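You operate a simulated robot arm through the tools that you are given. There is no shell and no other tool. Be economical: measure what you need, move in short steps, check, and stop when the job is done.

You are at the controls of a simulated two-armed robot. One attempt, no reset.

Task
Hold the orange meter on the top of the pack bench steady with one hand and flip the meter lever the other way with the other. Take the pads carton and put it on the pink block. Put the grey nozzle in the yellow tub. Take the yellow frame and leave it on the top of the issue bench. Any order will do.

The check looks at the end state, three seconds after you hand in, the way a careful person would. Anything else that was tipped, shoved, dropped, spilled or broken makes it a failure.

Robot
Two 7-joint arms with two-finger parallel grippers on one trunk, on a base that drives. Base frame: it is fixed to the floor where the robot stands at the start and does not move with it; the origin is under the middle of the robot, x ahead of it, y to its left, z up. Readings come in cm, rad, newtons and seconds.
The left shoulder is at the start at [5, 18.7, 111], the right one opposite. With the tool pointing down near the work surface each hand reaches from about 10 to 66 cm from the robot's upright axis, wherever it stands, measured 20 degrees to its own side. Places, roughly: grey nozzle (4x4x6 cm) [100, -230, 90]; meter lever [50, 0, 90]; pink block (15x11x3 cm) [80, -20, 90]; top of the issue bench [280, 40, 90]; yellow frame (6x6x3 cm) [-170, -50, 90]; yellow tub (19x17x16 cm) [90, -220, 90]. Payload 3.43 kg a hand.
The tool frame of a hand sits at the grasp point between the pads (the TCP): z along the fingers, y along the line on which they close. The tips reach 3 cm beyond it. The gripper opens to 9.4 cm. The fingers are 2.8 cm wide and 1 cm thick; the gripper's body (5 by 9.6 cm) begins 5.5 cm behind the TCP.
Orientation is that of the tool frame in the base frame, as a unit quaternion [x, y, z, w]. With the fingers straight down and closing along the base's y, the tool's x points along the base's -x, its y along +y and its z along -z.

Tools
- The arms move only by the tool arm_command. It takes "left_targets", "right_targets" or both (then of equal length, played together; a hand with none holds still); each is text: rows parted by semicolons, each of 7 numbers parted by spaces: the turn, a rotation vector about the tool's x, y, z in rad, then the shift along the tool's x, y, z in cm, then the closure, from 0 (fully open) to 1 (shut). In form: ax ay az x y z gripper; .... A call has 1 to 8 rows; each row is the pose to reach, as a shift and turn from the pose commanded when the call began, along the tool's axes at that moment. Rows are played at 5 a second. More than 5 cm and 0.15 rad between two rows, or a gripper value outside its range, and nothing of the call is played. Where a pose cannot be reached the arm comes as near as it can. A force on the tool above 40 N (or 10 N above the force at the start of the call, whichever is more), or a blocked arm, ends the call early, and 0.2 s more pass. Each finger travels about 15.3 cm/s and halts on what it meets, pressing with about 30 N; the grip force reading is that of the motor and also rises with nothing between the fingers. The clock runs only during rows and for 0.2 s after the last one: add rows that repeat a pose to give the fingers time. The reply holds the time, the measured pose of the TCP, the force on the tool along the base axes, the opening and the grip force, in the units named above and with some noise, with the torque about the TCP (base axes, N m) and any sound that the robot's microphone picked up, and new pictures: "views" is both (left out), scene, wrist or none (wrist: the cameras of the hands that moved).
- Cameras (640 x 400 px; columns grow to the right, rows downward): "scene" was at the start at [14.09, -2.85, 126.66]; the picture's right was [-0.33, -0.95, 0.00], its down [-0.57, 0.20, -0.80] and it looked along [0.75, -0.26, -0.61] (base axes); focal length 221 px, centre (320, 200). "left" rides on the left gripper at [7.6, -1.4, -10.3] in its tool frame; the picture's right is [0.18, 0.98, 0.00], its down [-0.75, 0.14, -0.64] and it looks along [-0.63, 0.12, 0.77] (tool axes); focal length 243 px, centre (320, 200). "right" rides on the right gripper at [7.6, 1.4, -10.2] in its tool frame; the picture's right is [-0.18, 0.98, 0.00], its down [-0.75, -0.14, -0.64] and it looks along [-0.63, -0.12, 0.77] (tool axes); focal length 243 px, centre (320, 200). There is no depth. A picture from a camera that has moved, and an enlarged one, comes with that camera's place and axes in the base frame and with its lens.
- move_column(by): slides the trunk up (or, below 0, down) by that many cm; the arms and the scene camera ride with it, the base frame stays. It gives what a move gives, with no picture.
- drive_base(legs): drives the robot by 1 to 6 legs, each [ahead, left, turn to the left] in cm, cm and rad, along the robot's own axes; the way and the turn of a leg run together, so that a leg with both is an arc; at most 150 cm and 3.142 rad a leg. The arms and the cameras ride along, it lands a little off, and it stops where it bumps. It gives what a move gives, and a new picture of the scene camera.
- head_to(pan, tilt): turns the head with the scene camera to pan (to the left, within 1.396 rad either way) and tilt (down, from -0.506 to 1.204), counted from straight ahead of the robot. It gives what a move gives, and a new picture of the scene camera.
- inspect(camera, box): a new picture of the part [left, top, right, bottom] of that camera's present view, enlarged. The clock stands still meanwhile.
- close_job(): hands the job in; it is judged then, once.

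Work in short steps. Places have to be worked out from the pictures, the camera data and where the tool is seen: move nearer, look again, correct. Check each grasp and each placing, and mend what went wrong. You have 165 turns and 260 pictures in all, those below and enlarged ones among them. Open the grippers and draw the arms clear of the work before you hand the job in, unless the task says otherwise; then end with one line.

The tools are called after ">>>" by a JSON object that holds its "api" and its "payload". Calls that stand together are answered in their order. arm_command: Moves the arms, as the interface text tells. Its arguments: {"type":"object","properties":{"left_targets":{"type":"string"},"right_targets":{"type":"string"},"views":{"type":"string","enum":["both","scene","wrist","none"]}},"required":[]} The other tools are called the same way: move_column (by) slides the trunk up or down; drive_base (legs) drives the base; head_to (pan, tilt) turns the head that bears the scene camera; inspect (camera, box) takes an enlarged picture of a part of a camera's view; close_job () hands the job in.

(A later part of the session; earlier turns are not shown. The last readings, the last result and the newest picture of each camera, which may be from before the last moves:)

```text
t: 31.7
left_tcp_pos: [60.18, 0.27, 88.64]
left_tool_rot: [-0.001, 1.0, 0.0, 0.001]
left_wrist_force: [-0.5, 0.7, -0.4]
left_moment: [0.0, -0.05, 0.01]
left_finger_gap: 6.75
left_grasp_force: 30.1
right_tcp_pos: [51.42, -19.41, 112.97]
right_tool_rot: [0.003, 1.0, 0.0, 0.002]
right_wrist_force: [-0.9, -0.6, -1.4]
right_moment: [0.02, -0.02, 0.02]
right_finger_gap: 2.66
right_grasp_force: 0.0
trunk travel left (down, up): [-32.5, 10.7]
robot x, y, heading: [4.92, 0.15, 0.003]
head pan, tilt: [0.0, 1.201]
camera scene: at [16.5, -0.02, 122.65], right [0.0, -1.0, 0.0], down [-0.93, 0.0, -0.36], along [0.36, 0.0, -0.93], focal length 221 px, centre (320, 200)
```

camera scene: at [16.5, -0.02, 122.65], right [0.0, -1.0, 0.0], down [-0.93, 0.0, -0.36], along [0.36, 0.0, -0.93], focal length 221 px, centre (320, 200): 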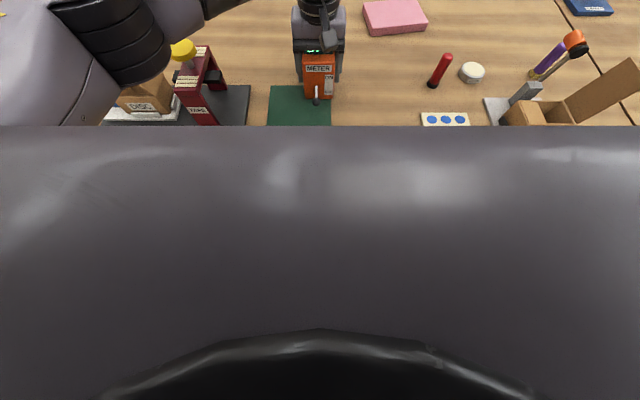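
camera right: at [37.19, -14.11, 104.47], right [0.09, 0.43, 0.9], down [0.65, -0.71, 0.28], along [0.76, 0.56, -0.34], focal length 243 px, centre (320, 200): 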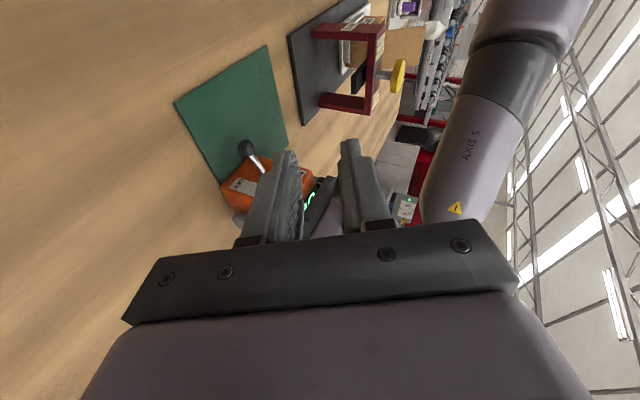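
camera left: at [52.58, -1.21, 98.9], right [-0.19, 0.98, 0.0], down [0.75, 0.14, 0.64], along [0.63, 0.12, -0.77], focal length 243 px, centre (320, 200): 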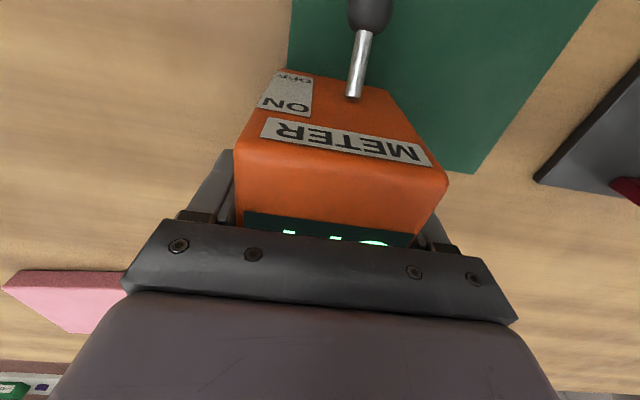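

The meter can be re-held from a better stance: stand ~4 cm nearer and ~10 cm to the left so the right arm reaches the ball. Release the meter and lift the left hand straight up.

>>> {"api": "arm_command", "payload": {"left_targets": "0 0 0 0 0 0 0; 0 0 0 0 0 0 0; 0 0 0 0 0 -4 0; 0 0 0 0 0 -8 0; 0 0 0 0 0 -12 0; 0 0 0 0 0 -12 0", "views": "none"}}

>>> {"api": "head_to", "payload": {"pan": 0.0, "tilt": 0.8}}

>>> {"api": "drive_base", "payload": {"legs": [[0, 10, 0], [4, 0, 0]]}}

```text
t: 33.1
left_tcp_pos: [60.03, 0.34, 100.7]
left_tool_rot: [0.0, 1.0, 0.0, 0.0]
left_wrist_force: [-0.1, 0.2, 0.0]
left_moment: [0.01, -0.02, -0.01]
left_finger_gap: 9.4
left_grasp_force: 0.1
right_tcp_pos: [51.51, -19.29, 112.84]
right_tool_rot: [0.001, 1.0, 0.001, 0.001]
right_wrist_force: [0.2, 0.1, -1.0]
right_moment: [0.0, -0.02, 0.02]
right_finger_gap: 2.63
right_grasp_force: 0.0
trunk travel left (down, up): [-32.5, 10.7]
robot x, y, heading: [4.73, -0.06, -0.001]
head pan, tilt: [0.0, 1.201]
```

```text
t: 34.0
left_tcp_pos: [59.99, 0.33, 100.62]
left_tool_rot: [-0.001, 1.0, 0.0, 0.001]
left_wrist_force: [-0.3, 0.2, 0.3]
left_moment: [-0.03, 0.02, 0.01]
left_finger_gap: 9.39
left_grasp_force: 0.2
right_tcp_pos: [51.37, -19.49, 112.84]
right_tool_rot: [0.002, 1.0, 0.001, 0.001]
right_wrist_force: [0.7, -0.5, 0.5]
right_moment: [-0.02, 0.0, 0.02]
right_finger_gap: 2.64
right_grasp_force: 0.0
trunk travel left (down, up): [-32.5, 10.7]
robot x, y, heading: [4.62, 0.25, -0.005]
head pan, tilt: [0.0, 0.799]
camera scene: at [18.96, -0.02, 125.41], right [0.0, -1.0, 0.0], down [-0.72, 0.0, -0.7], along [0.7, 0.0, -0.72], focal length 221 px, centre (320, 200)
```

scene: 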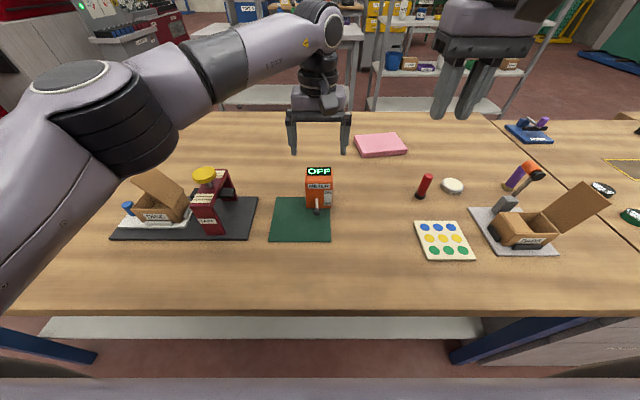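

```text
t: 35.8
left_tcp_pos: [62.92, 10.58, 100.56]
left_tool_rot: [-0.002, 1.0, 0.001, 0.0]
left_wrist_force: [-0.3, -0.2, 0.2]
left_moment: [0.0, 0.01, 0.01]
left_finger_gap: 9.4
left_grasp_force: 0.2
right_tcp_pos: [54.28, -9.15, 112.91]
right_tool_rot: [0.001, 1.0, 0.0, 0.0]
right_wrist_force: [0.6, 0.0, 0.1]
right_moment: [0.03, -0.02, -0.01]
right_finger_gap: 2.63
right_grasp_force: 0.1
trunk travel left (down, up): [-32.5, 10.7]
robot x, y, heading: [7.85, 9.89, 0.005]
head pan, tilt: [0.0, 0.799]
stopped in leg 2: the robot was blocked; the commanded pose is now the measured one
camera scene: at [21.75, 10.04, 125.42], right [0.0, -1.0, 0.0], down [-0.72, 0.0, -0.7], along [0.7, 0.0, -0.72], focal length 221 px, centre (320, 200)
```

scene: 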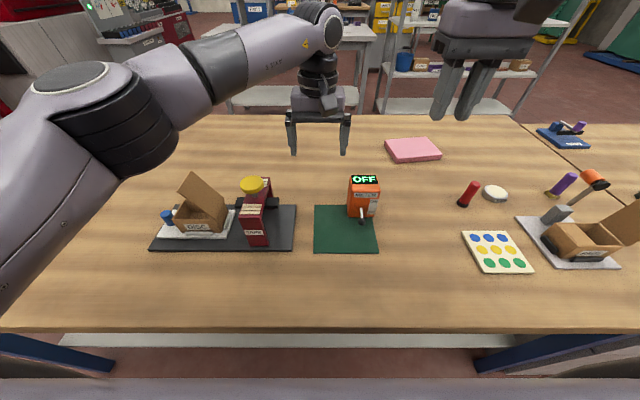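

Blocked at x≈7.9 (known limit now; nothing moved). Move the right hand away and bring the left back over the meter.

>>> {"api": "arm_command", "payload": {"left_targets": "0 0 0 0 0 0 0; 0 0 0 0 0 0 0; 0 0 0 1 -3.5 0 0; 0 0 0 2 -7 0 0; 0 0 0 2.8 -10.3 0 0; 0 0 0 2.8 -10.3 0 0", "right_targets": "0 0 0 3 -3 0 0.6; 0 0 0 6 -6 0 0.6; 0 0 0 9 -8 0 0.6; 0 0 0 9 -8 0 0.6; 0 0 0 9 -8 0 0.6; 0 0 0 9 -8 0 0.6"}}

```text
t: 37.4
left_tcp_pos: [61.38, 4.22, 100.67]
left_tool_rot: [-0.03, 1.0, -0.006, 0.001]
left_wrist_force: [0.6, -0.1, -0.9]
left_moment: [0.0, 0.01, -0.02]
left_finger_gap: 9.38
left_grasp_force: 0.1
left hand out of reach, approached as far as the arm can: row 5, 6
right_tcp_pos: [45.21, -17.03, 112.7]
right_tool_rot: [0.001, 1.0, 0.0, -0.001]
right_wrist_force: [-0.2, 0.8, 0.0]
right_moment: [0.01, -0.01, -0.01]
right_finger_gap: 3.75
right_grasp_force: 0.1
trunk travel left (down, up): [-32.5, 10.7]
robot x, y, heading: [8.04, 9.78, -0.003]
head pan, tilt: [0.0, 0.799]
stopped in row 6 (left hand): the arm was blocked; the commanded pose is now the measured one
camera scene: at [21.76, 10.07, 125.41], right [0.0, -1.0, 0.0], down [-0.72, 0.0, -0.7], along [0.7, 0.0, -0.72], focal length 221 px, centre (320, 200)
camera right: at [37.63, -15.65, 123.02], right [0.19, 0.98, 0.0], down [0.75, -0.14, 0.64], along [0.63, -0.12, -0.77], focal length 243 px, centre (320, 200)
camera left: at [53.83, 2.39, 110.97], right [-0.24, 0.97, -0.01], down [0.74, 0.19, 0.64], along [0.62, 0.15, -0.77], focal length 243 px, centre (320, 200)
```

scene: 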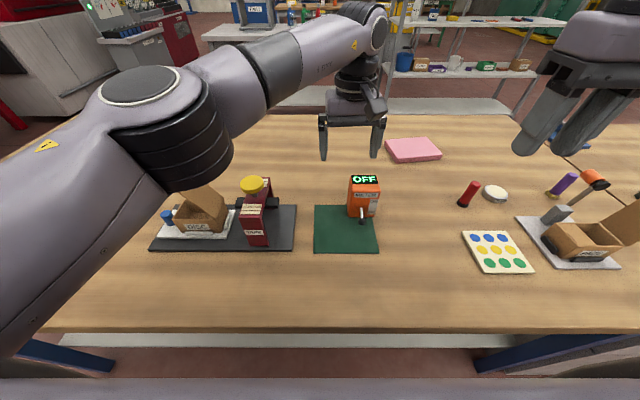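
right: 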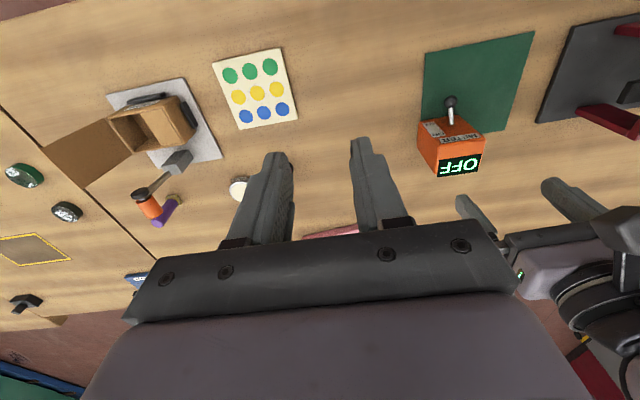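
left: 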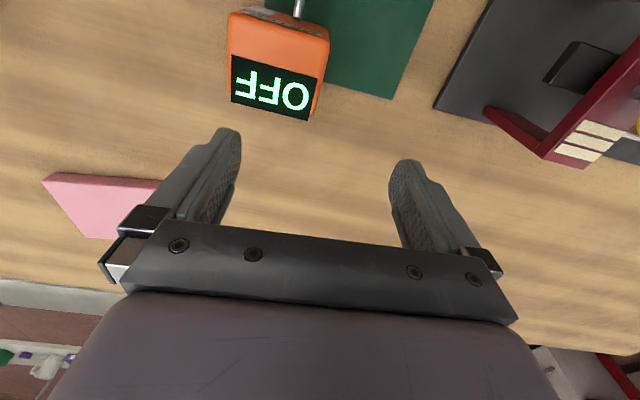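

"Blocked": the left elbow is over the DISC carton's lid. I back off along the same path and check that carton.

>>> {"api": "arm_command", "payload": {"left_targets": "0 0 0 -0.5 2 0 0; 0 0 0 -1 4 -1 0; 0 0 0 -1.5 6.5 -3 0; 0 0 0 -1.5 6.5 -3 0", "views": "scene"}}

>>> {"api": "inspect", "payload": {"camera": "scene", "box": [140, 130, 300, 260]}}

```text
t: 38.4
left_tcp_pos: [62.11, 10.5, 103.46]
left_tool_rot: [-0.027, 1.0, -0.006, 0.001]
left_wrist_force: [0.1, -0.2, 0.5]
left_moment: [-0.04, 0.04, 0.03]
left_finger_gap: 9.39
left_grasp_force: 0.1
right_tcp_pos: [45.26, -17.26, 112.73]
right_tool_rot: [0.001, 1.0, 0.001, 0.0]
right_wrist_force: [0.1, 0.1, 0.9]
right_moment: [0.0, -0.02, -0.01]
right_finger_gap: 3.76
right_grasp_force: 0.0
trunk travel left (down, up): [-32.5, 10.7]
robot x, y, heading: [7.85, 9.7, 0.002]
head pan, tilt: [0.0, 0.799]
camera scene: at [21.74, 10.03, 125.42], right [0.0, -1.0, 0.0], down [-0.72, 0.0, -0.7], along [0.7, 0.0, -0.72], focal length 221 px, centre (320, 200)
```

scene: 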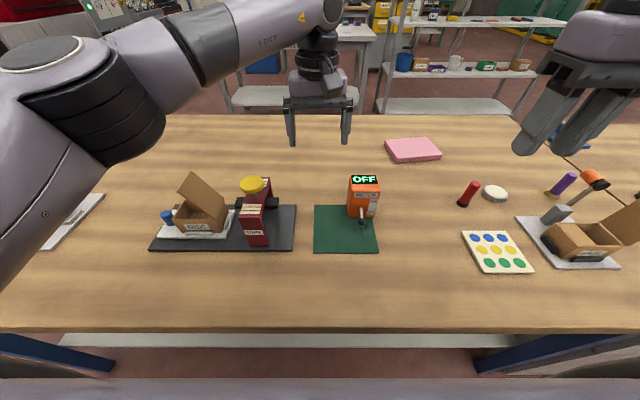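

```text
3.08 times, centred on (220, 195) of scene
camera zoom: at [21.74, 10.03, 125.42], right [0.0, -1.0, 0.0], down [-0.72, 0.0, -0.7], along [0.7, 0.0, -0.72], focal length 681 px, centre (628, 215)
```

zoom: 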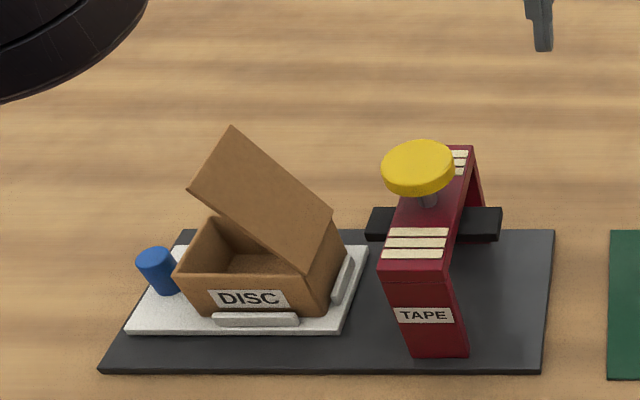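

DISC carton is unchanged. Raising the trunk 10 cm will lift the elbows clear of items.

>>> {"api": "move_column", "payload": {"by": 10}}

>>> {"api": "arm_command", "payload": {"left_targets": "0 0 0.05 0.7 -3.5 3 0; 0 0 0.05 1.4 -7 6 0; 0 0 0.05 2 -10.2 9 0; 0 0 0.05 2 -10.2 12 0; 0 0 0.05 2 -10.2 12 0"}}

```text
t: 39.7
left_tcp_pos: [62.23, 10.43, 113.45]
left_tool_rot: [-0.027, 1.0, -0.006, 0.001]
left_wrist_force: [-0.1, 0.2, -0.4]
left_moment: [-0.02, -0.03, 0.01]
left_finger_gap: 9.4
left_grasp_force: 0.0
right_tcp_pos: [45.24, -17.07, 122.75]
right_tool_rot: [0.002, 1.0, 0.002, -0.001]
right_wrist_force: [0.4, -0.4, 0.3]
right_moment: [0.02, -0.02, -0.02]
right_finger_gap: 3.77
right_grasp_force: 0.0
trunk travel left (down, up): [-42.5, 0.7]
robot x, y, heading: [7.54, 10.17, -0.001]
head pan, tilt: [0.0, 0.799]
```

```text
t: 41.1
left_tcp_pos: [61.76, 3.31, 101.83]
left_tool_rot: [-0.029, 1.0, -0.009, 0.007]
left_wrist_force: [-0.2, -1.2, 0.2]
left_moment: [-0.02, -0.01, -0.02]
left_finger_gap: 9.4
left_grasp_force: 0.1
left hand out of reach, approached as far as the arm can: row 3, 4, 5
right_tcp_pos: [45.24, -17.18, 122.74]
right_tool_rot: [0.001, 1.0, 0.0, 0.0]
right_wrist_force: [1.0, 0.7, 0.5]
right_moment: [-0.02, 0.02, -0.01]
right_finger_gap: 3.76
right_grasp_force: 0.1
trunk travel left (down, up): [-42.5, 0.7]
robot x, y, heading: [7.81, 10.15, -0.0]
head pan, tilt: [0.0, 0.799]
stopped in row 5 (left hand): the arm was blocked; the commanded pose is now the measured one
camera scene: at [21.77, 10.06, 135.41], right [0.0, -1.0, 0.0], down [-0.72, 0.0, -0.7], along [0.7, 0.0, -0.72], focal length 221 px, centre (320, 200)
camera left: at [54.1, 1.58, 112.0], right [-0.24, 0.97, -0.02], down [0.74, 0.19, 0.65], along [0.63, 0.14, -0.76], focal length 243 px, centre (320, 200)
```

scene: 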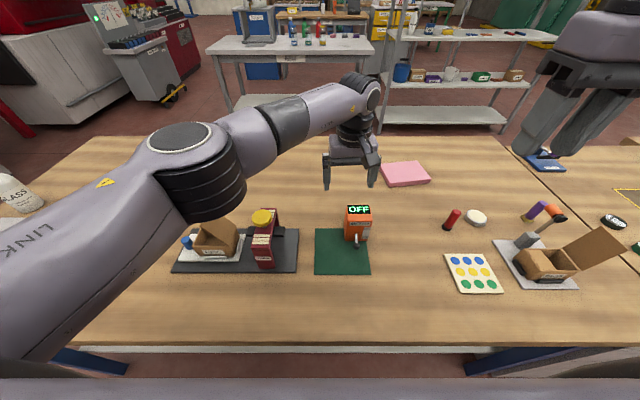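
left: 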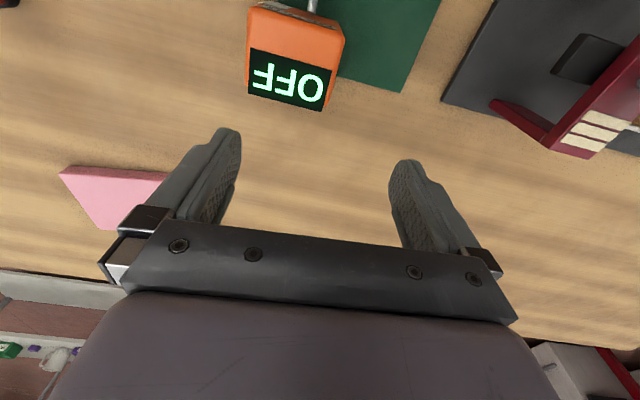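

The left arm also has an inward limit (≈7 cm past centre). I'll clear the left hand and test the right arm's inward reach with the trunk raised.

>>> {"api": "arm_command", "payload": {"left_targets": "0 0 0 0 3.5 -3 0; 0 0 0 0 7 -6 0; 0 0 0 0 11 -9 0; 0 0 0 0 15 -9 0; 0 0 0 0 15 -9 0; 0 0 0 0 15 -9 0; 0 0 0 0 15 -9 0; 0 0 0 0 15 -9 0", "right_targets": "0 0 0 0 0 4.5 0.6; 0 0 0 0 0 9 0.6; 0 0 0 0 3 12.5 0.6; 0 0 0 0 6 16 0.6; 0 0 0 -1 9 19.5 0.6; 0 0 0 -1 12 23 0.6; 0 0 0 -1 15.5 26 0.6; 0 0 0 -1 15.5 26 0.6", "views": "scene"}}

```text
t: 42.9
left_tcp_pos: [60.73, 18.05, 110.34]
left_tool_rot: [-0.025, 1.0, -0.009, 0.008]
left_wrist_force: [0.0, 0.1, 0.1]
left_moment: [0.0, -0.01, 0.01]
left_finger_gap: 9.42
left_grasp_force: 0.1
right_tcp_pos: [44.97, -5.41, 98.63]
right_tool_rot: [0.001, 1.0, 0.0, 0.0]
right_wrist_force: [0.2, -0.1, 0.2]
right_moment: [0.0, 0.0, -0.01]
right_finger_gap: 3.77
right_grasp_force: 0.0
right hand out of reach, approached as far as the arm can: row 7, 8
trunk travel left (down, up): [-42.5, 0.7]
robot x, y, heading: [7.41, 9.59, 0.002]
head pan, tilt: [0.0, 0.799]
camera scene: at [21.76, 10.05, 135.41], right [0.0, -1.0, 0.0], down [-0.72, 0.0, -0.7], along [0.7, 0.0, -0.72], focal length 221 px, centre (320, 200)
```

scene: 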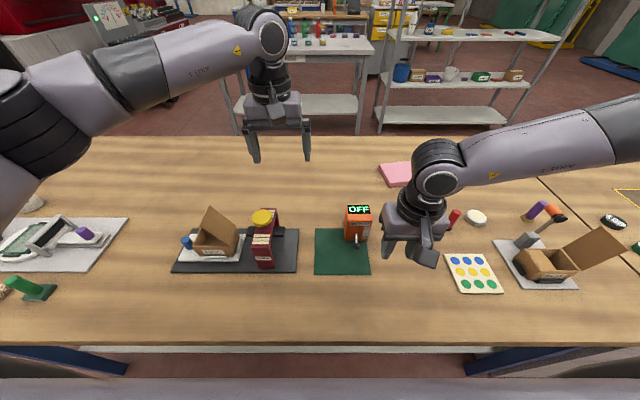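

I'll back away from the bench and reconfigure the right elbow by lowering the arm nearly straight down, then bring it up again with a low elbow.

>>> {"api": "drive_base", "payload": {"legs": [[-60, 0, 0]]}}

>>> {"api": "arm_command", "payload": {"right_targets": "0 0 0 2 -3.5 2 0.6; 0 0 0 4 -6.5 5 0.6; 0 0 0 4 -8 9.5 0.6; 0 0 0 4 -8 14 0.6; 0 0 0 4 -8 18.5 0.6; 0 0 0 4 -8 23 0.6; 0 0 0 4 -8 27.5 0.6; 0 0 0 4 -8 32 0.6", "views": "none"}}

>>> {"api": "head_to", "payload": {"pan": -0.6, "tilt": 0.7}}

```text
t: 46.3
left_tcp_pos: [0.8, 17.98, 110.4]
left_tool_rot: [-0.024, 1.0, -0.009, 0.008]
left_wrist_force: [0.1, -0.1, 0.4]
left_moment: [-0.01, 0.01, -0.01]
left_finger_gap: 9.39
left_grasp_force: 0.1
right_tcp_pos: [-15.08, -5.45, 98.59]
right_tool_rot: [0.002, 1.0, 0.001, 0.001]
right_wrist_force: [0.0, -0.8, 0.4]
right_moment: [0.03, 0.02, 0.0]
right_finger_gap: 3.76
right_grasp_force: 0.0
trunk travel left (down, up): [-42.5, 0.7]
robot x, y, heading: [-52.32, 10.12, 0.001]
head pan, tilt: [0.0, 0.799]
camera scene: at [-38.2, 9.95, 135.42], right [0.0, -1.0, 0.0], down [-0.72, 0.0, -0.7], along [0.7, 0.0, -0.72], focal length 221 px, centre (320, 200)
```

scene: 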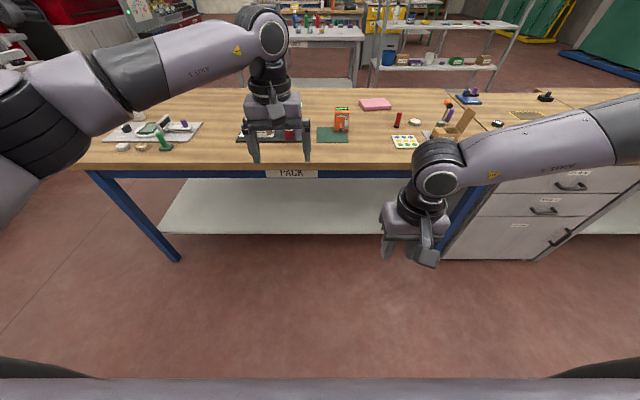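

```text
t: 48.1
left_tcp_pos: [0.81, 17.99, 110.31]
left_tool_rot: [-0.025, 1.0, -0.008, 0.007]
left_wrist_force: [-0.1, 0.1, -0.1]
left_moment: [0.0, 0.01, 0.04]
left_finger_gap: 9.42
left_grasp_force: 0.0
right_tcp_pos: [-20.44, -19.38, 83.92]
right_tool_rot: [0.001, 1.0, 0.0, 0.001]
right_wrist_force: [-0.1, -0.4, 0.2]
right_moment: [-0.01, -0.01, 0.0]
right_finger_gap: 3.75
right_grasp_force: 0.0
right hand out of reach, approached as far as the arm can: row 4, 5, 6, 7, 8
trunk travel left (down, up): [-42.5, 0.7]
robot x, y, heading: [-52.11, 10.05, 0.005]
head pan, tilt: [0.0, 0.799]
```

```text
t: 49.1
left_tcp_pos: [0.83, 17.84, 110.28]
left_tool_rot: [-0.024, 1.0, -0.009, 0.008]
left_wrist_force: [-0.7, 0.2, -0.2]
left_moment: [0.03, 0.01, 0.01]
left_finger_gap: 9.42
left_grasp_force: 0.2
right_tcp_pos: [-20.61, -19.2, 83.95]
right_tool_rot: [0.002, 1.0, 0.001, 0.0]
right_wrist_force: [0.2, 0.0, 0.0]
right_moment: [0.0, -0.01, 0.01]
right_finger_gap: 3.74
right_grasp_force: 0.0
trunk travel left (down, up): [-42.5, 0.7]
robot x, y, heading: [-51.75, 10.4, -0.003]
head pan, tilt: [-0.6, 0.7]
camera scene: at [-39.22, 5.16, 136.24], right [-0.56, -0.83, 0.0], down [-0.53, 0.36, -0.76], along [0.63, -0.43, -0.64], focal length 221 px, centre (320, 200)
```

scene: 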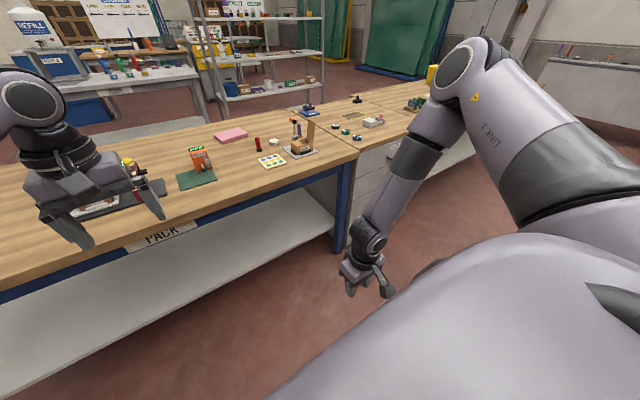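

The elbow stays winged up. Move the hand outward to the right and then down to drop the elbow.

>>> {"api": "arm_command", "payload": {"right_targets": "0 0 0 0 -4.5 0 0.6; 0 0 0 0 -9 0 0.6; 0 0 0 0 -13.5 0 0.6; 0 0 0 0 -18 0 0.6; 0 0 0 0 -22 2 0.6; 0 0 0 0 -24 6 0.6; 0 0 0 0 -24 10.5 0.6; 0 0 0 0 -24 15 0.6", "views": "none"}}

>>> {"api": "arm_command", "payload": {"right_targets": "0 0 0 0 0 4.5 0.6; 0 0 0 0 0 9 0.6; 0 0 0 0 0 13.5 0.6; 0 0 0 0 4 16 0.6; 0 0 0 0 8 18 0.6; 0 0 0 0 12 18 0.6; 0 0 0 0 16 18 0.6; 0 0 0 0 20 18 0.6", "views": "scene"}}

```text
t: 50.9
left_tcp_pos: [0.8, 18.01, 110.38]
left_tool_rot: [-0.025, 1.0, -0.008, 0.007]
left_wrist_force: [0.2, 0.6, 0.6]
left_moment: [0.01, 0.0, 0.0]
left_finger_gap: 9.4
left_grasp_force: 0.1
right_tcp_pos: [-21.98, -42.95, 79.4]
right_tool_rot: [0.002, 1.0, -0.001, 0.001]
right_wrist_force: [0.3, -0.3, -0.1]
right_moment: [-0.01, -0.02, -0.01]
right_finger_gap: 3.77
right_grasp_force: 0.1
right hand out of reach, approached as far as the arm can: row 6, 7, 8
trunk travel left (down, up): [-42.5, 0.7]
robot x, y, heading: [-51.57, 9.64, 0.001]
head pan, tilt: [-0.6, 0.7]
```

```text
t: 52.7
left_tcp_pos: [0.86, 18.0, 110.31]
left_tool_rot: [-0.024, 1.0, -0.008, 0.007]
left_wrist_force: [0.0, 0.4, 0.3]
left_moment: [0.0, -0.01, -0.03]
left_finger_gap: 9.41
left_grasp_force: 0.0
right_tcp_pos: [-22.45, -31.09, 80.97]
right_tool_rot: [0.002, 1.0, 0.001, -0.001]
right_wrist_force: [0.0, 0.0, 0.1]
right_moment: [-0.06, -0.01, -0.02]
right_finger_gap: 3.79
right_grasp_force: 0.1
right hand out of reach, approached as far as the arm can: row 1, 2, 3, 4, 5, 6, 7, 8
trunk travel left (down, up): [-42.5, 0.7]
robot x, y, heading: [-52.51, 9.87, 0.001]
head pan, tilt: [-0.6, 0.7]
camera scene: at [-39.19, 5.18, 136.24], right [-0.56, -0.83, 0.0], down [-0.53, 0.36, -0.76], along [0.63, -0.43, -0.64], focal length 221 px, centre (320, 200)
```

scene: 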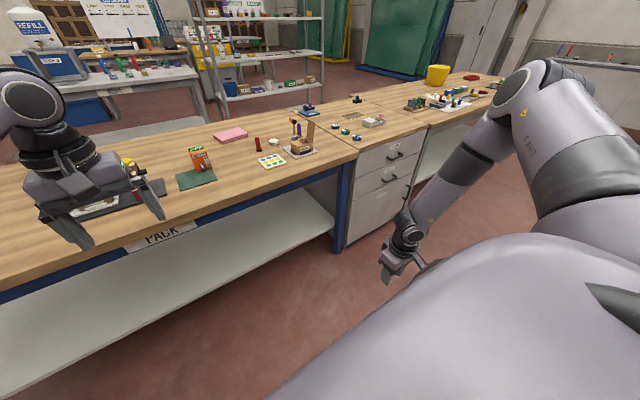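

Wrist limits are now clear. Plan: right hand yawed ~37° left with 0.75 pitch; robot at about (7.9, 4.5). Bring the arms up to travel pose, lower the trunk back, and return.

>>> {"api": "arm_command", "payload": {"right_targets": "0 0 0 0 2 -4.5 0.6; 0 0 0 0 4 -9 0.6; 0 0 0 0 6 -13.5 0.6; 0 0 0 0 8 -18 0.6; 0 0 0 0 10 -22.5 0.6; 0 0 0 0 12 -27 0.6; 0 0 0 0 14 -31.5 0.6; 0 0 0 0 16 -36 0.6", "left_targets": "-0.016 0.014 0.05 0 0 -1 0; -0.016 0.014 0.05 0 0 -2 0; -0.016 0.014 0.05 0 0 -4 0; -0.016 0.014 0.05 0 0 -6 0; -0.016 0.014 0.05 0 0 -8 0; -0.016 0.014 0.05 0 0 -8 0; -0.016 0.014 0.05 0 0 -8 0; -0.016 0.014 0.05 0 0 -8 0", "views": "none"}}

>>> {"api": "move_column", "payload": {"by": -10}}

>>> {"api": "head_to", "payload": {"pan": 0.0, "tilt": 0.8}}

>>> {"api": "drive_base", "payload": {"legs": [[0, -5.5, 0], [58, 0, 0]]}}

```text
t: 54.5
left_tcp_pos: [0.68, 18.17, 118.33]
left_tool_rot: [0.0, 1.0, -0.001, 0.0]
left_wrist_force: [-0.4, 0.4, 0.9]
left_moment: [-0.01, -0.01, -0.01]
left_finger_gap: 9.4
left_grasp_force: 0.0
right_tcp_pos: [-21.9, -14.47, 116.05]
right_tool_rot: [0.002, 1.0, 0.0, 0.0]
right_wrist_force: [-0.3, -0.3, 0.2]
right_moment: [0.01, 0.01, -0.02]
right_finger_gap: 3.77
right_grasp_force: 0.1
trunk travel left (down, up): [-42.5, 0.7]
robot x, y, heading: [-52.5, 9.74, 0.002]
head pan, tilt: [-0.6, 0.7]
```

```text
t: 55.8
left_tcp_pos: [0.77, 18.13, 108.34]
left_tool_rot: [0.0, 1.0, 0.0, 0.0]
left_wrist_force: [0.7, 0.3, -0.3]
left_moment: [0.0, -0.01, -0.01]
left_finger_gap: 9.38
left_grasp_force: 0.0
right_tcp_pos: [-21.89, -14.73, 106.06]
right_tool_rot: [0.001, 1.0, 0.001, 0.0]
right_wrist_force: [0.2, 0.1, 0.2]
right_moment: [-0.02, 0.02, -0.02]
right_finger_gap: 3.77
right_grasp_force: 0.2
trunk travel left (down, up): [-32.5, 10.7]
robot x, y, heading: [-52.22, 10.03, 0.002]
head pan, tilt: [-0.6, 0.7]
```

```text
t: 56.8
left_tcp_pos: [0.66, 18.13, 108.3]
left_tool_rot: [-0.001, 1.0, 0.0, 0.0]
left_wrist_force: [0.7, -0.4, -0.7]
left_moment: [-0.04, 0.03, 0.01]
left_finger_gap: 9.41
left_grasp_force: 0.2
right_tcp_pos: [-21.91, -14.69, 106.16]
right_tool_rot: [0.001, 1.0, 0.001, 0.0]
right_wrist_force: [-0.5, -0.3, 0.2]
right_moment: [-0.01, 0.0, 0.0]
right_finger_gap: 3.75
right_grasp_force: 0.1
trunk travel left (down, up): [-32.5, 10.7]
robot x, y, heading: [-52.26, 10.07, 0.007]
head pan, tilt: [0.0, 0.799]
camera scene: at [-38.17, 9.95, 125.42], right [0.0, -1.0, 0.0], down [-0.72, 0.0, -0.7], along [0.7, 0.0, -0.72], focal length 221 px, centre (320, 200)
```

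scene: 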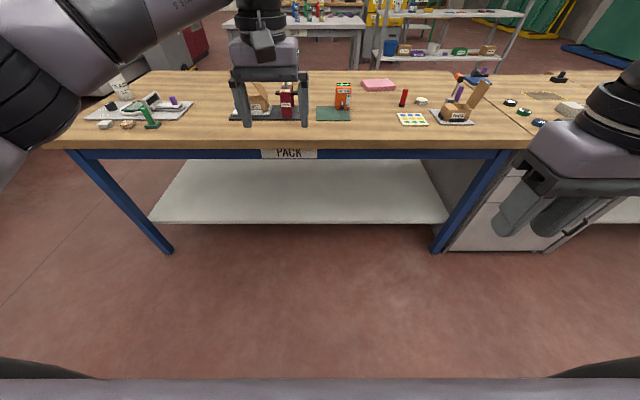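

```text
t: 60.7
left_tcp_pos: [58.83, 13.39, 108.28]
left_tool_rot: [-0.004, 1.0, 0.0, 0.0]
left_wrist_force: [-0.2, 0.1, -0.2]
left_moment: [0.02, 0.01, 0.01]
left_finger_gap: 9.39
left_grasp_force: 0.0
right_tcp_pos: [36.38, -19.54, 106.07]
right_tool_rot: [-0.002, 1.0, 0.0, 0.0]
right_wrist_force: [0.9, 0.4, 0.0]
right_moment: [-0.01, 0.01, -0.01]
right_finger_gap: 3.77
right_grasp_force: 0.0
trunk travel left (down, up): [-32.5, 10.7]
robot x, y, heading: [6.06, 4.84, 0.006]
head pan, tilt: [0.0, 0.799]
camera scene: at [20.0, 4.89, 125.41], right [0.01, -1.0, 0.0], down [-0.72, -0.01, -0.7], along [0.7, 0.01, -0.72], focal length 221 px, centre (320, 200)
```

scene: 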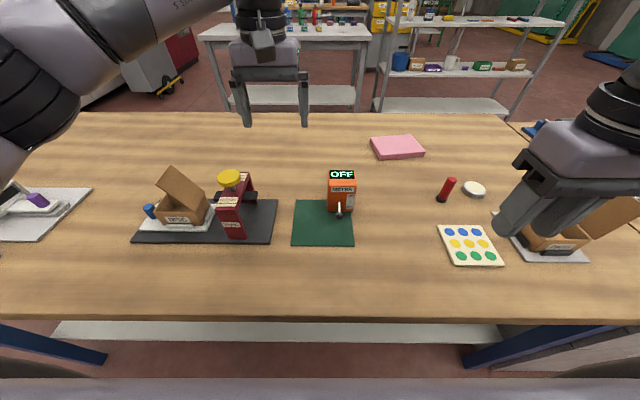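

Test the right hand's approach first (left hand still clear): yawed 0.64, pitched 0.75, stand-off (48, −2.7, 92.8).

>>> {"api": "drive_base", "payload": {"legs": [[1.5, 0, 0]]}}

>>> {"api": "arm_command", "payload": {"right_targets": "-0.03 -0.09 -0.076 -1.3 2.1 1.66 0.6; -0.06 -0.181 -0.152 -2.5 4.2 3.3 0.6; -0.09 -0.271 -0.228 -3.8 6.3 5 0.6; -0.12 -0.362 -0.305 -5.1 8.4 6.65 0.6; -0.15 -0.452 -0.381 -6.4 10.5 8.3 0.6; -0.18 -0.543 -0.457 -7.6 12.6 10 0.6; -0.21 -0.633 -0.533 -8.9 14.7 11.6 0.6; -0.24 -0.724 -0.609 -10.1 16.8 13.3 0.6"}}

```text
t: 61.5
left_tcp_pos: [60.43, 13.43, 108.33]
left_tool_rot: [-0.004, 1.0, 0.0, 0.0]
left_wrist_force: [0.6, -0.1, -1.3]
left_moment: [0.0, 0.04, 0.0]
left_finger_gap: 9.4
left_grasp_force: 0.1
right_tcp_pos: [38.03, -19.44, 105.93]
right_tool_rot: [-0.001, 1.0, 0.001, 0.0]
right_wrist_force: [-0.2, 0.1, 0.6]
right_moment: [0.04, 0.04, 0.02]
right_finger_gap: 3.75
right_grasp_force: 0.1
trunk travel left (down, up): [-32.5, 10.7]
robot x, y, heading: [7.25, 4.77, 0.01]
head pan, tilt: [0.0, 0.799]
camera scene: at [21.53, 4.9, 125.41], right [0.01, -1.0, 0.0], down [-0.72, -0.01, -0.7], along [0.7, 0.01, -0.72], focal length 221 px, centre (320, 200)
```

scene: 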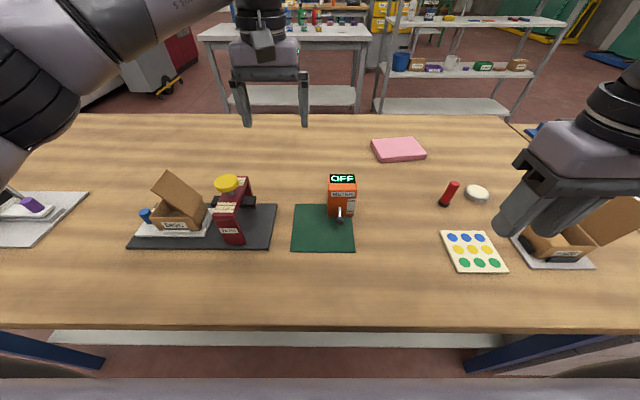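

```text
t: 63.3
left_tcp_pos: [60.41, 13.27, 108.35]
left_tool_rot: [-0.004, 1.0, 0.0, -0.001]
left_wrist_force: [-0.6, 0.3, -0.1]
left_moment: [-0.04, -0.02, 0.01]
left_finger_gap: 9.39
left_grasp_force: 0.1
right_tcp_pos: [47.94, -2.71, 92.9]
right_tool_rot: [-0.293, 0.883, 0.116, 0.348]
right_wrist_force: [0.3, -0.1, -0.1]
right_moment: [0.01, -0.02, -0.03]
right_finger_gap: 3.76
right_grasp_force: 0.1
trunk travel left (down, up): [-32.5, 10.7]
robot x, y, heading: [7.3, 4.91, 0.008]
head pan, tilt: [0.0, 0.799]
camera scene: at [21.49, 4.9, 125.42], right [0.01, -1.0, 0.0], down [-0.72, -0.01, -0.7], along [0.7, 0.01, -0.72], focal length 221 px, centre (320, 200)
camera right: at [37.09, -9.14, 95.11], right [-0.48, 0.87, 0.13], down [0.18, -0.05, 0.98], along [0.86, 0.5, -0.13], focal length 243 px, centre (320, 200)
```

scene: 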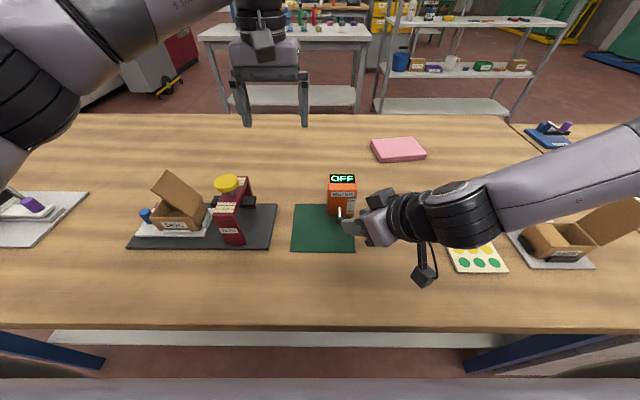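
right: 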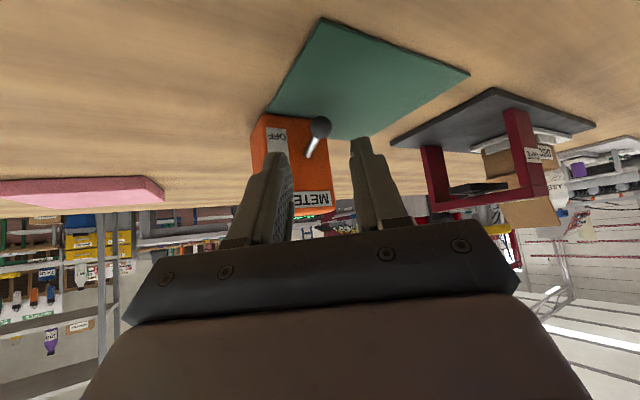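

Right hand reaches perfectly. Now bring the left hand over the meter and down.

>>> {"api": "arm_command", "payload": {"left_targets": "0 0 0 0 -3.3 2 0; 0 0 0 0.1 -6.6 4 0; 0 0 0 0.2 -9.9 6 0; 0 0 0 0.3 -13 8 0; 0 0 0 0.3 -13 8 0"}}

```text
t: 64.5
left_tcp_pos: [60.05, 0.58, 100.2]
left_tool_rot: [-0.004, 1.0, 0.001, 0.0]
left_wrist_force: [0.0, 0.7, 0.1]
left_moment: [0.02, -0.01, 0.0]
left_finger_gap: 9.4
left_grasp_force: 0.0
right_tcp_pos: [47.95, -2.74, 92.8]
right_tool_rot: [-0.294, 0.883, 0.116, 0.347]
right_wrist_force: [-0.7, 0.5, -0.7]
right_moment: [0.01, -0.02, 0.0]
right_finger_gap: 3.78
right_grasp_force: 0.0
trunk travel left (down, up): [-32.5, 10.7]
robot x, y, heading: [7.33, 4.45, 0.013]
head pan, tilt: [0.0, 0.799]
camera scene: at [21.46, 4.92, 125.42], right [0.01, -1.0, 0.0], down [-0.72, -0.01, -0.7], along [0.7, 0.01, -0.72], focal length 221 px, centre (320, 200)
camera left: at [52.56, -1.01, 110.51], right [-0.19, 0.98, 0.0], down [0.75, 0.15, 0.64], along [0.63, 0.12, -0.77], focal length 243 px, centre (320, 200)
```

scene: 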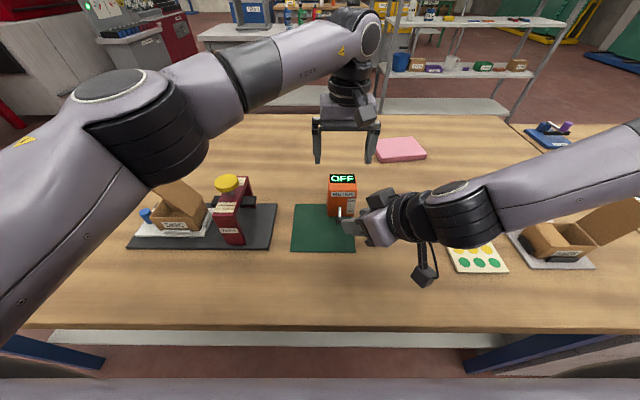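
left: 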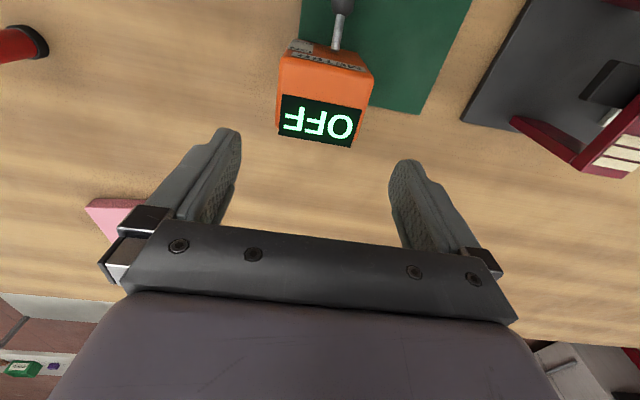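

Left elbow looks only a few cm above the DISC lid, so I raise the trunk 4 cm before lowering the left hand.

>>> {"api": "move_column", "payload": {"by": 4}}

>>> {"api": "arm_command", "payload": {"left_targets": "0 0 0 0 -0.15 4 0; 0 0 0 0 -0.3 8 0; 0 0 0 0 -0.3 12 0; 0 0 0 0 -0.3 15.6 0; 0 0 0 0 -0.3 15.6 0"}}

```text
t: 65.3
left_tcp_pos: [60.08, 0.5, 104.24]
left_tool_rot: [-0.004, 1.0, 0.0, 0.0]
left_wrist_force: [0.6, 0.3, 0.0]
left_moment: [0.0, 0.01, -0.02]
left_finger_gap: 9.38
left_grasp_force: 0.0
right_tcp_pos: [47.98, -2.88, 96.83]
right_tool_rot: [-0.294, 0.883, 0.117, 0.348]
right_wrist_force: [-0.4, 0.7, 0.1]
right_moment: [0.0, -0.02, -0.03]
right_finger_gap: 3.75
right_grasp_force: 0.0
trunk travel left (down, up): [-36.5, 6.7]
robot x, y, heading: [7.46, 5.28, 0.009]
head pan, tilt: [0.0, 0.799]
```

```text
t: 66.5
left_tcp_pos: [60.27, 0.21, 88.62]
left_tool_rot: [-0.003, 1.0, 0.0, 0.0]
left_wrist_force: [0.1, 0.6, -0.6]
left_moment: [0.02, -0.02, 0.0]
left_finger_gap: 9.4
left_grasp_force: 0.0
right_tcp_pos: [47.98, -2.81, 96.73]
right_tool_rot: [-0.294, 0.883, 0.116, 0.348]
right_wrist_force: [0.8, -0.2, -0.6]
right_moment: [-0.02, 0.01, -0.02]
right_finger_gap: 3.75
right_grasp_force: 0.0
trunk travel left (down, up): [-36.5, 6.7]
robot x, y, heading: [7.38, 4.87, 0.01]
head pan, tilt: [0.0, 0.799]
camera scene: at [21.46, 4.9, 129.42], right [0.01, -1.0, 0.0], down [-0.72, -0.01, -0.7], along [0.7, 0.01, -0.72], focal length 221 px, centre (320, 200)
camera left: at [52.76, -1.3, 98.79], right [-0.19, 0.98, 0.0], down [0.75, 0.15, 0.64], along [0.63, 0.12, -0.77], focal length 243 px, centre (320, 200)
```

scene: 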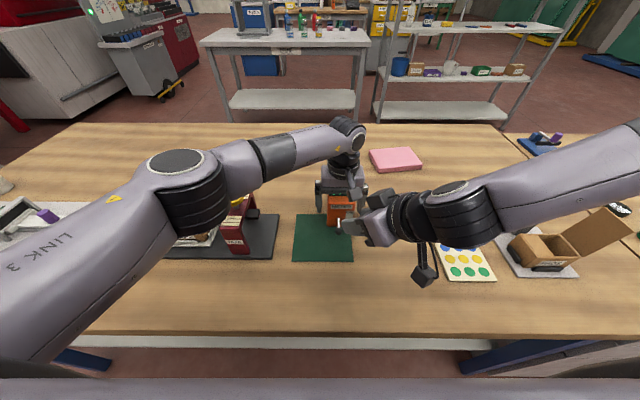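
left: 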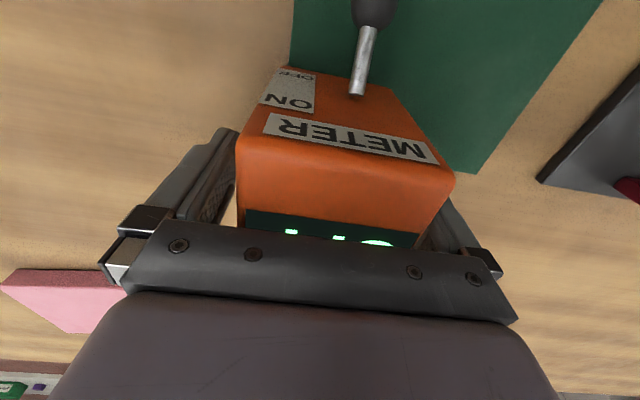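

Close left on the meter, then advance the right hand toward the ball, stopping ~3 cm short to look.

>>> {"api": "arm_command", "payload": {"left_targets": "0 0 0 0 0 0 0.35; 0 0 0 0 0 0 0.5; 0 0 0 0 0 0 0.5; 0 0 0 0 0 0 0.5; 0 0 0 0 0 0 0.5; 0 0 0 0 0 0 0.5", "right_targets": "0 0 0 0 0 0 0.6; 0 0 0 0 0 0 0.6; 0 0 0 0 0 0 0.6; 0 0 0 2.73 0.1 2.93 0.6; 0 0 0 2.73 0.1 5.9 0.6; 0 0 0 2.73 0.1 5.9 0.6"}}

>>> {"api": "inspect", "payload": {"camera": "scene", "box": [280, 160, 440, 260]}}

```text
t: 67.9
left_tcp_pos: [60.29, 0.18, 88.48]
left_tool_rot: [-0.003, 1.0, 0.0, 0.0]
left_wrist_force: [-0.3, -0.6, 0.5]
left_moment: [-0.02, -0.07, -0.02]
left_finger_gap: 6.77
left_grasp_force: 29.9
right_tcp_pos: [49.15, -4.31, 92.73]
right_tool_rot: [-0.294, 0.882, 0.118, 0.348]
right_wrist_force: [-0.5, 0.4, -1.1]
right_moment: [0.0, 0.0, -0.03]
right_finger_gap: 3.75
right_grasp_force: 0.1
right hand out of reach, approached as far as the arm can: row 4, 5, 6
trunk travel left (down, up): [-36.5, 6.7]
robot x, y, heading: [7.18, 4.85, 0.013]
head pan, tilt: [0.0, 0.799]
camera scene: at [21.47, 4.9, 129.41], right [0.01, -1.0, 0.0], down [-0.72, -0.01, -0.7], along [0.7, 0.01, -0.72], focal length 221 px, centre (320, 200)
camera right: at [38.34, -10.75, 95.08], right [-0.48, 0.87, 0.13], down [0.18, -0.05, 0.98], along [0.86, 0.5, -0.13], focal length 243 px, centre (320, 200)
camera left: at [52.77, -1.31, 98.82], right [-0.19, 0.98, 0.0], down [0.75, 0.15, 0.64], along [0.63, 0.12, -0.77], focal length 243 px, centre (320, 200)
```

scene: 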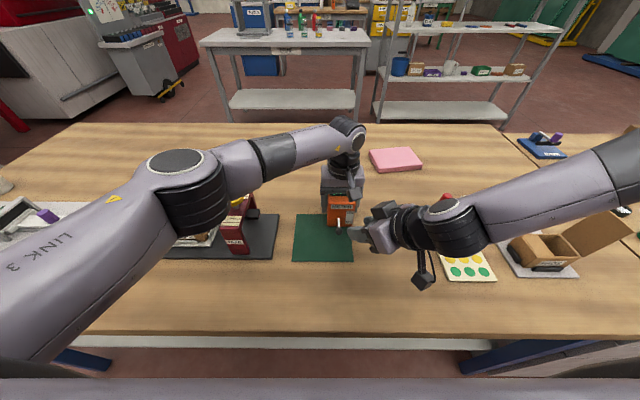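
right: 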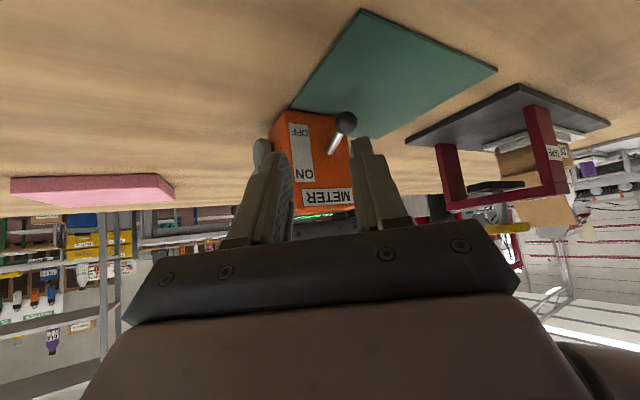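
left: 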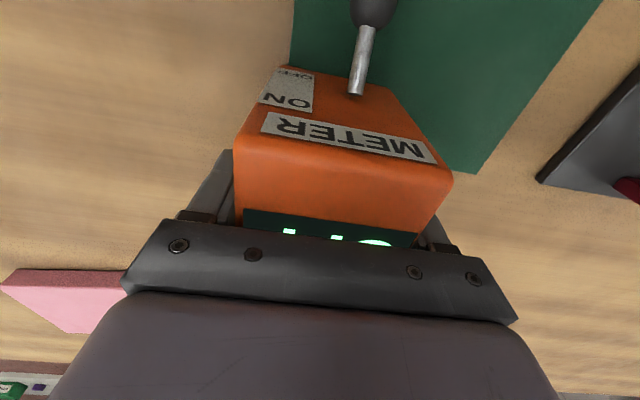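

```text
4.00 times, centred on (360, 210) of scene
camera zoom: at [21.47, 4.9, 129.41], right [0.01, -1.0, 0.0], down [-0.72, -0.01, -0.7], along [0.7, 0.01, -0.72], focal length 885 px, centre (160, 160)
```

zoom: 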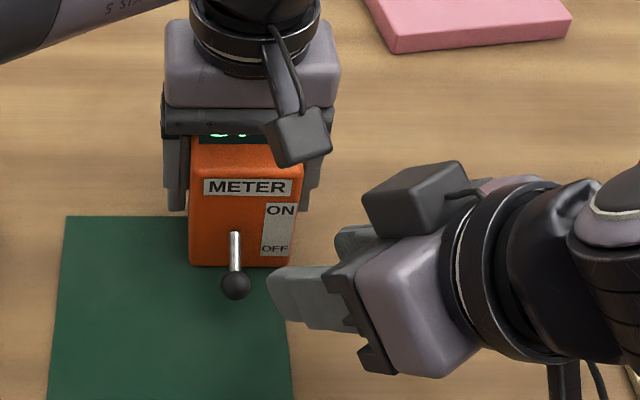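

Need to check the left elbow against the DISC lid; turn the head to look.

>>> {"api": "head_to", "payload": {"pan": 1.0, "tilt": 0.75}}

>>> {"api": "head_to", "payload": {"pan": 0.3, "tilt": 0.9}}

```text
t: 69.2
left_tcp_pos: [60.19, 0.16, 88.6]
left_tool_rot: [-0.003, 1.0, 0.0, 0.0]
left_wrist_force: [-0.4, -0.1, -0.8]
left_moment: [0.01, -0.02, -0.01]
left_finger_gap: 6.78
left_grasp_force: 29.9
right_tcp_pos: [49.27, -4.29, 92.73]
right_tool_rot: [-0.295, 0.882, 0.118, 0.348]
right_wrist_force: [0.4, 0.1, 0.7]
right_moment: [0.01, -0.03, 0.03]
right_finger_gap: 3.77
right_grasp_force: 0.0
trunk travel left (down, up): [-36.5, 6.7]
robot x, y, heading: [7.4, 4.41, 0.009]
head pan, tilt: [1.0, 0.75]
camera scene: at [17.84, 11.84, 129.81], right [0.85, -0.53, 0.0], down [-0.36, -0.58, -0.73], along [0.39, 0.62, -0.68], focal length 221 px, centre (320, 200)
```

scene: 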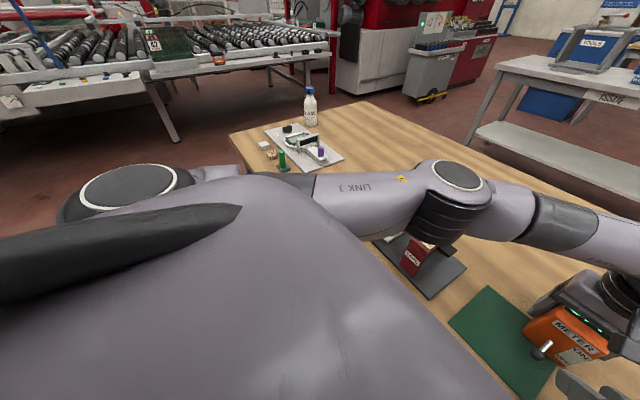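

```text
t: 70.2
left_tcp_pos: [60.28, 0.18, 88.59]
left_tool_rot: [-0.004, 1.0, 0.0, 0.0]
left_wrist_force: [-1.0, 0.3, -0.5]
left_moment: [0.01, -0.06, 0.02]
left_finger_gap: 6.82
left_grasp_force: 30.0
right_tcp_pos: [49.14, -4.33, 92.74]
right_tool_rot: [-0.294, 0.883, 0.117, 0.348]
right_wrist_force: [0.2, 0.4, -0.3]
right_moment: [0.03, 0.01, 0.01]
right_finger_gap: 3.77
right_grasp_force: 0.0
trunk travel left (down, up): [-36.5, 6.7]
robot x, y, heading: [7.62, 4.89, 0.008]
head pan, tilt: [0.3, 0.901]
camera scene: at [20.61, 7.13, 128.62], right [0.3, -0.95, 0.0], down [-0.75, -0.24, -0.62], along [0.59, 0.19, -0.78], focal length 221 px, centre (320, 200)
```

scene: 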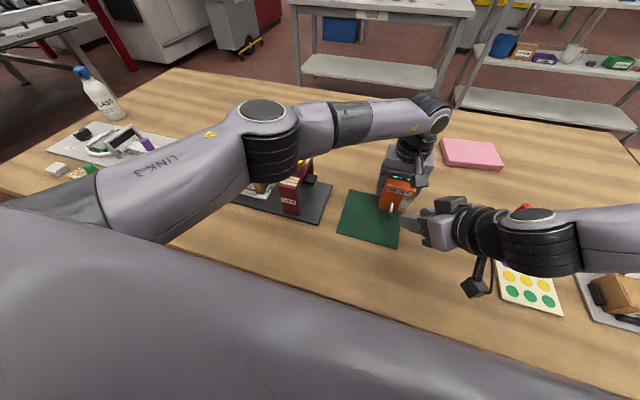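

Triangulated: the elbow is at (41, 20), bottom z≈105, well clear. So lower the trunk helps the right arm: release left, lift both, trunk −6.

>>> {"api": "arm_command", "payload": {"left_targets": "0 0 0 0 0 0 0; 0 0 0 0 0 0 0; 0 0 0 0 0 -4 0; 0 0 0 0 0 -8 0; 0 0 0 0 0 -8 0", "right_targets": "0 0 0 -1.4 0 -1.5 0.6; 0 0 0 -2.8 0 -3 0.6; 0 0 0 -4.1 0 -4.4 0.6; 0 0 0 -4.1 0 -4.4 0.6; 0 0 0 -4.1 0 -4.4 0.6", "views": "none"}}

>>> {"api": "move_column", "payload": {"by": -6}}

>>> {"api": "head_to", "payload": {"pan": 0.0, "tilt": 0.8}}

```text
t: 71.4
left_tcp_pos: [60.22, 0.03, 96.71]
left_tool_rot: [-0.003, 1.0, -0.001, 0.0]
left_wrist_force: [0.0, -0.7, -0.6]
left_moment: [0.01, 0.03, -0.02]
left_finger_gap: 9.39
left_grasp_force: 0.1
right_tcp_pos: [49.31, -4.43, 98.75]
right_tool_rot: [-0.294, 0.883, 0.117, 0.348]
right_wrist_force: [-0.1, 0.5, -0.5]
right_moment: [-0.01, -0.01, -0.01]
right_finger_gap: 3.74
right_grasp_force: 0.0
trunk travel left (down, up): [-36.5, 6.7]
robot x, y, heading: [7.41, 4.9, 0.011]
head pan, tilt: [0.3, 0.901]
```

```text
t: 72.4
left_tcp_pos: [60.32, 0.31, 90.66]
left_tool_rot: [-0.004, 1.0, 0.0, 0.0]
left_wrist_force: [-0.5, -0.4, 0.7]
left_moment: [0.03, -0.01, 0.0]
left_finger_gap: 9.39
left_grasp_force: 0.0
right_tcp_pos: [49.25, -4.47, 92.83]
right_tool_rot: [-0.294, 0.883, 0.116, 0.348]
right_wrist_force: [-0.2, -0.6, 1.1]
right_moment: [0.0, -0.01, 0.0]
right_finger_gap: 3.75
right_grasp_force: 0.0
trunk travel left (down, up): [-30.5, 12.7]
robot x, y, heading: [7.51, 4.84, 0.009]
head pan, tilt: [0.3, 0.901]
```

```text
t: 73.2
left_tcp_pos: [60.29, 0.15, 90.65]
left_tool_rot: [-0.003, 1.0, 0.001, 0.0]
left_wrist_force: [0.1, 0.1, 0.3]
left_moment: [0.02, 0.01, 0.02]
left_finger_gap: 9.37
left_grasp_force: 0.1
right_tcp_pos: [49.32, -4.46, 92.93]
right_tool_rot: [-0.294, 0.882, 0.117, 0.348]
right_wrist_force: [0.6, -0.6, 0.2]
right_moment: [0.01, 0.04, -0.01]
right_finger_gap: 3.78
right_grasp_force: 0.1
trunk travel left (down, up): [-30.5, 12.7]
robot x, y, heading: [7.5, 4.66, 0.006]
head pan, tilt: [0.0, 0.799]
camera scene: at [21.46, 4.91, 123.41], right [0.01, -1.0, 0.0], down [-0.72, -0.01, -0.7], along [0.7, 0.01, -0.72], focal length 221 px, centre (320, 200)
```

scene: 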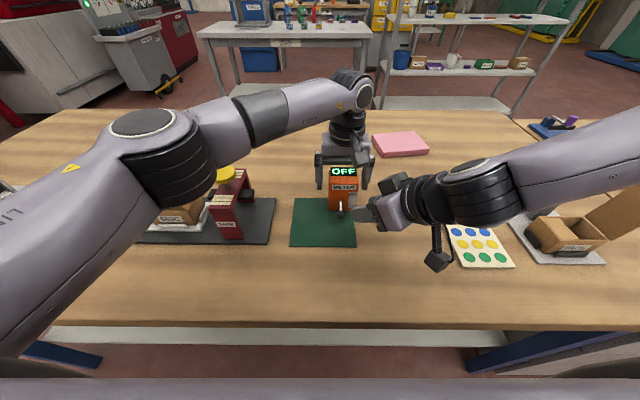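

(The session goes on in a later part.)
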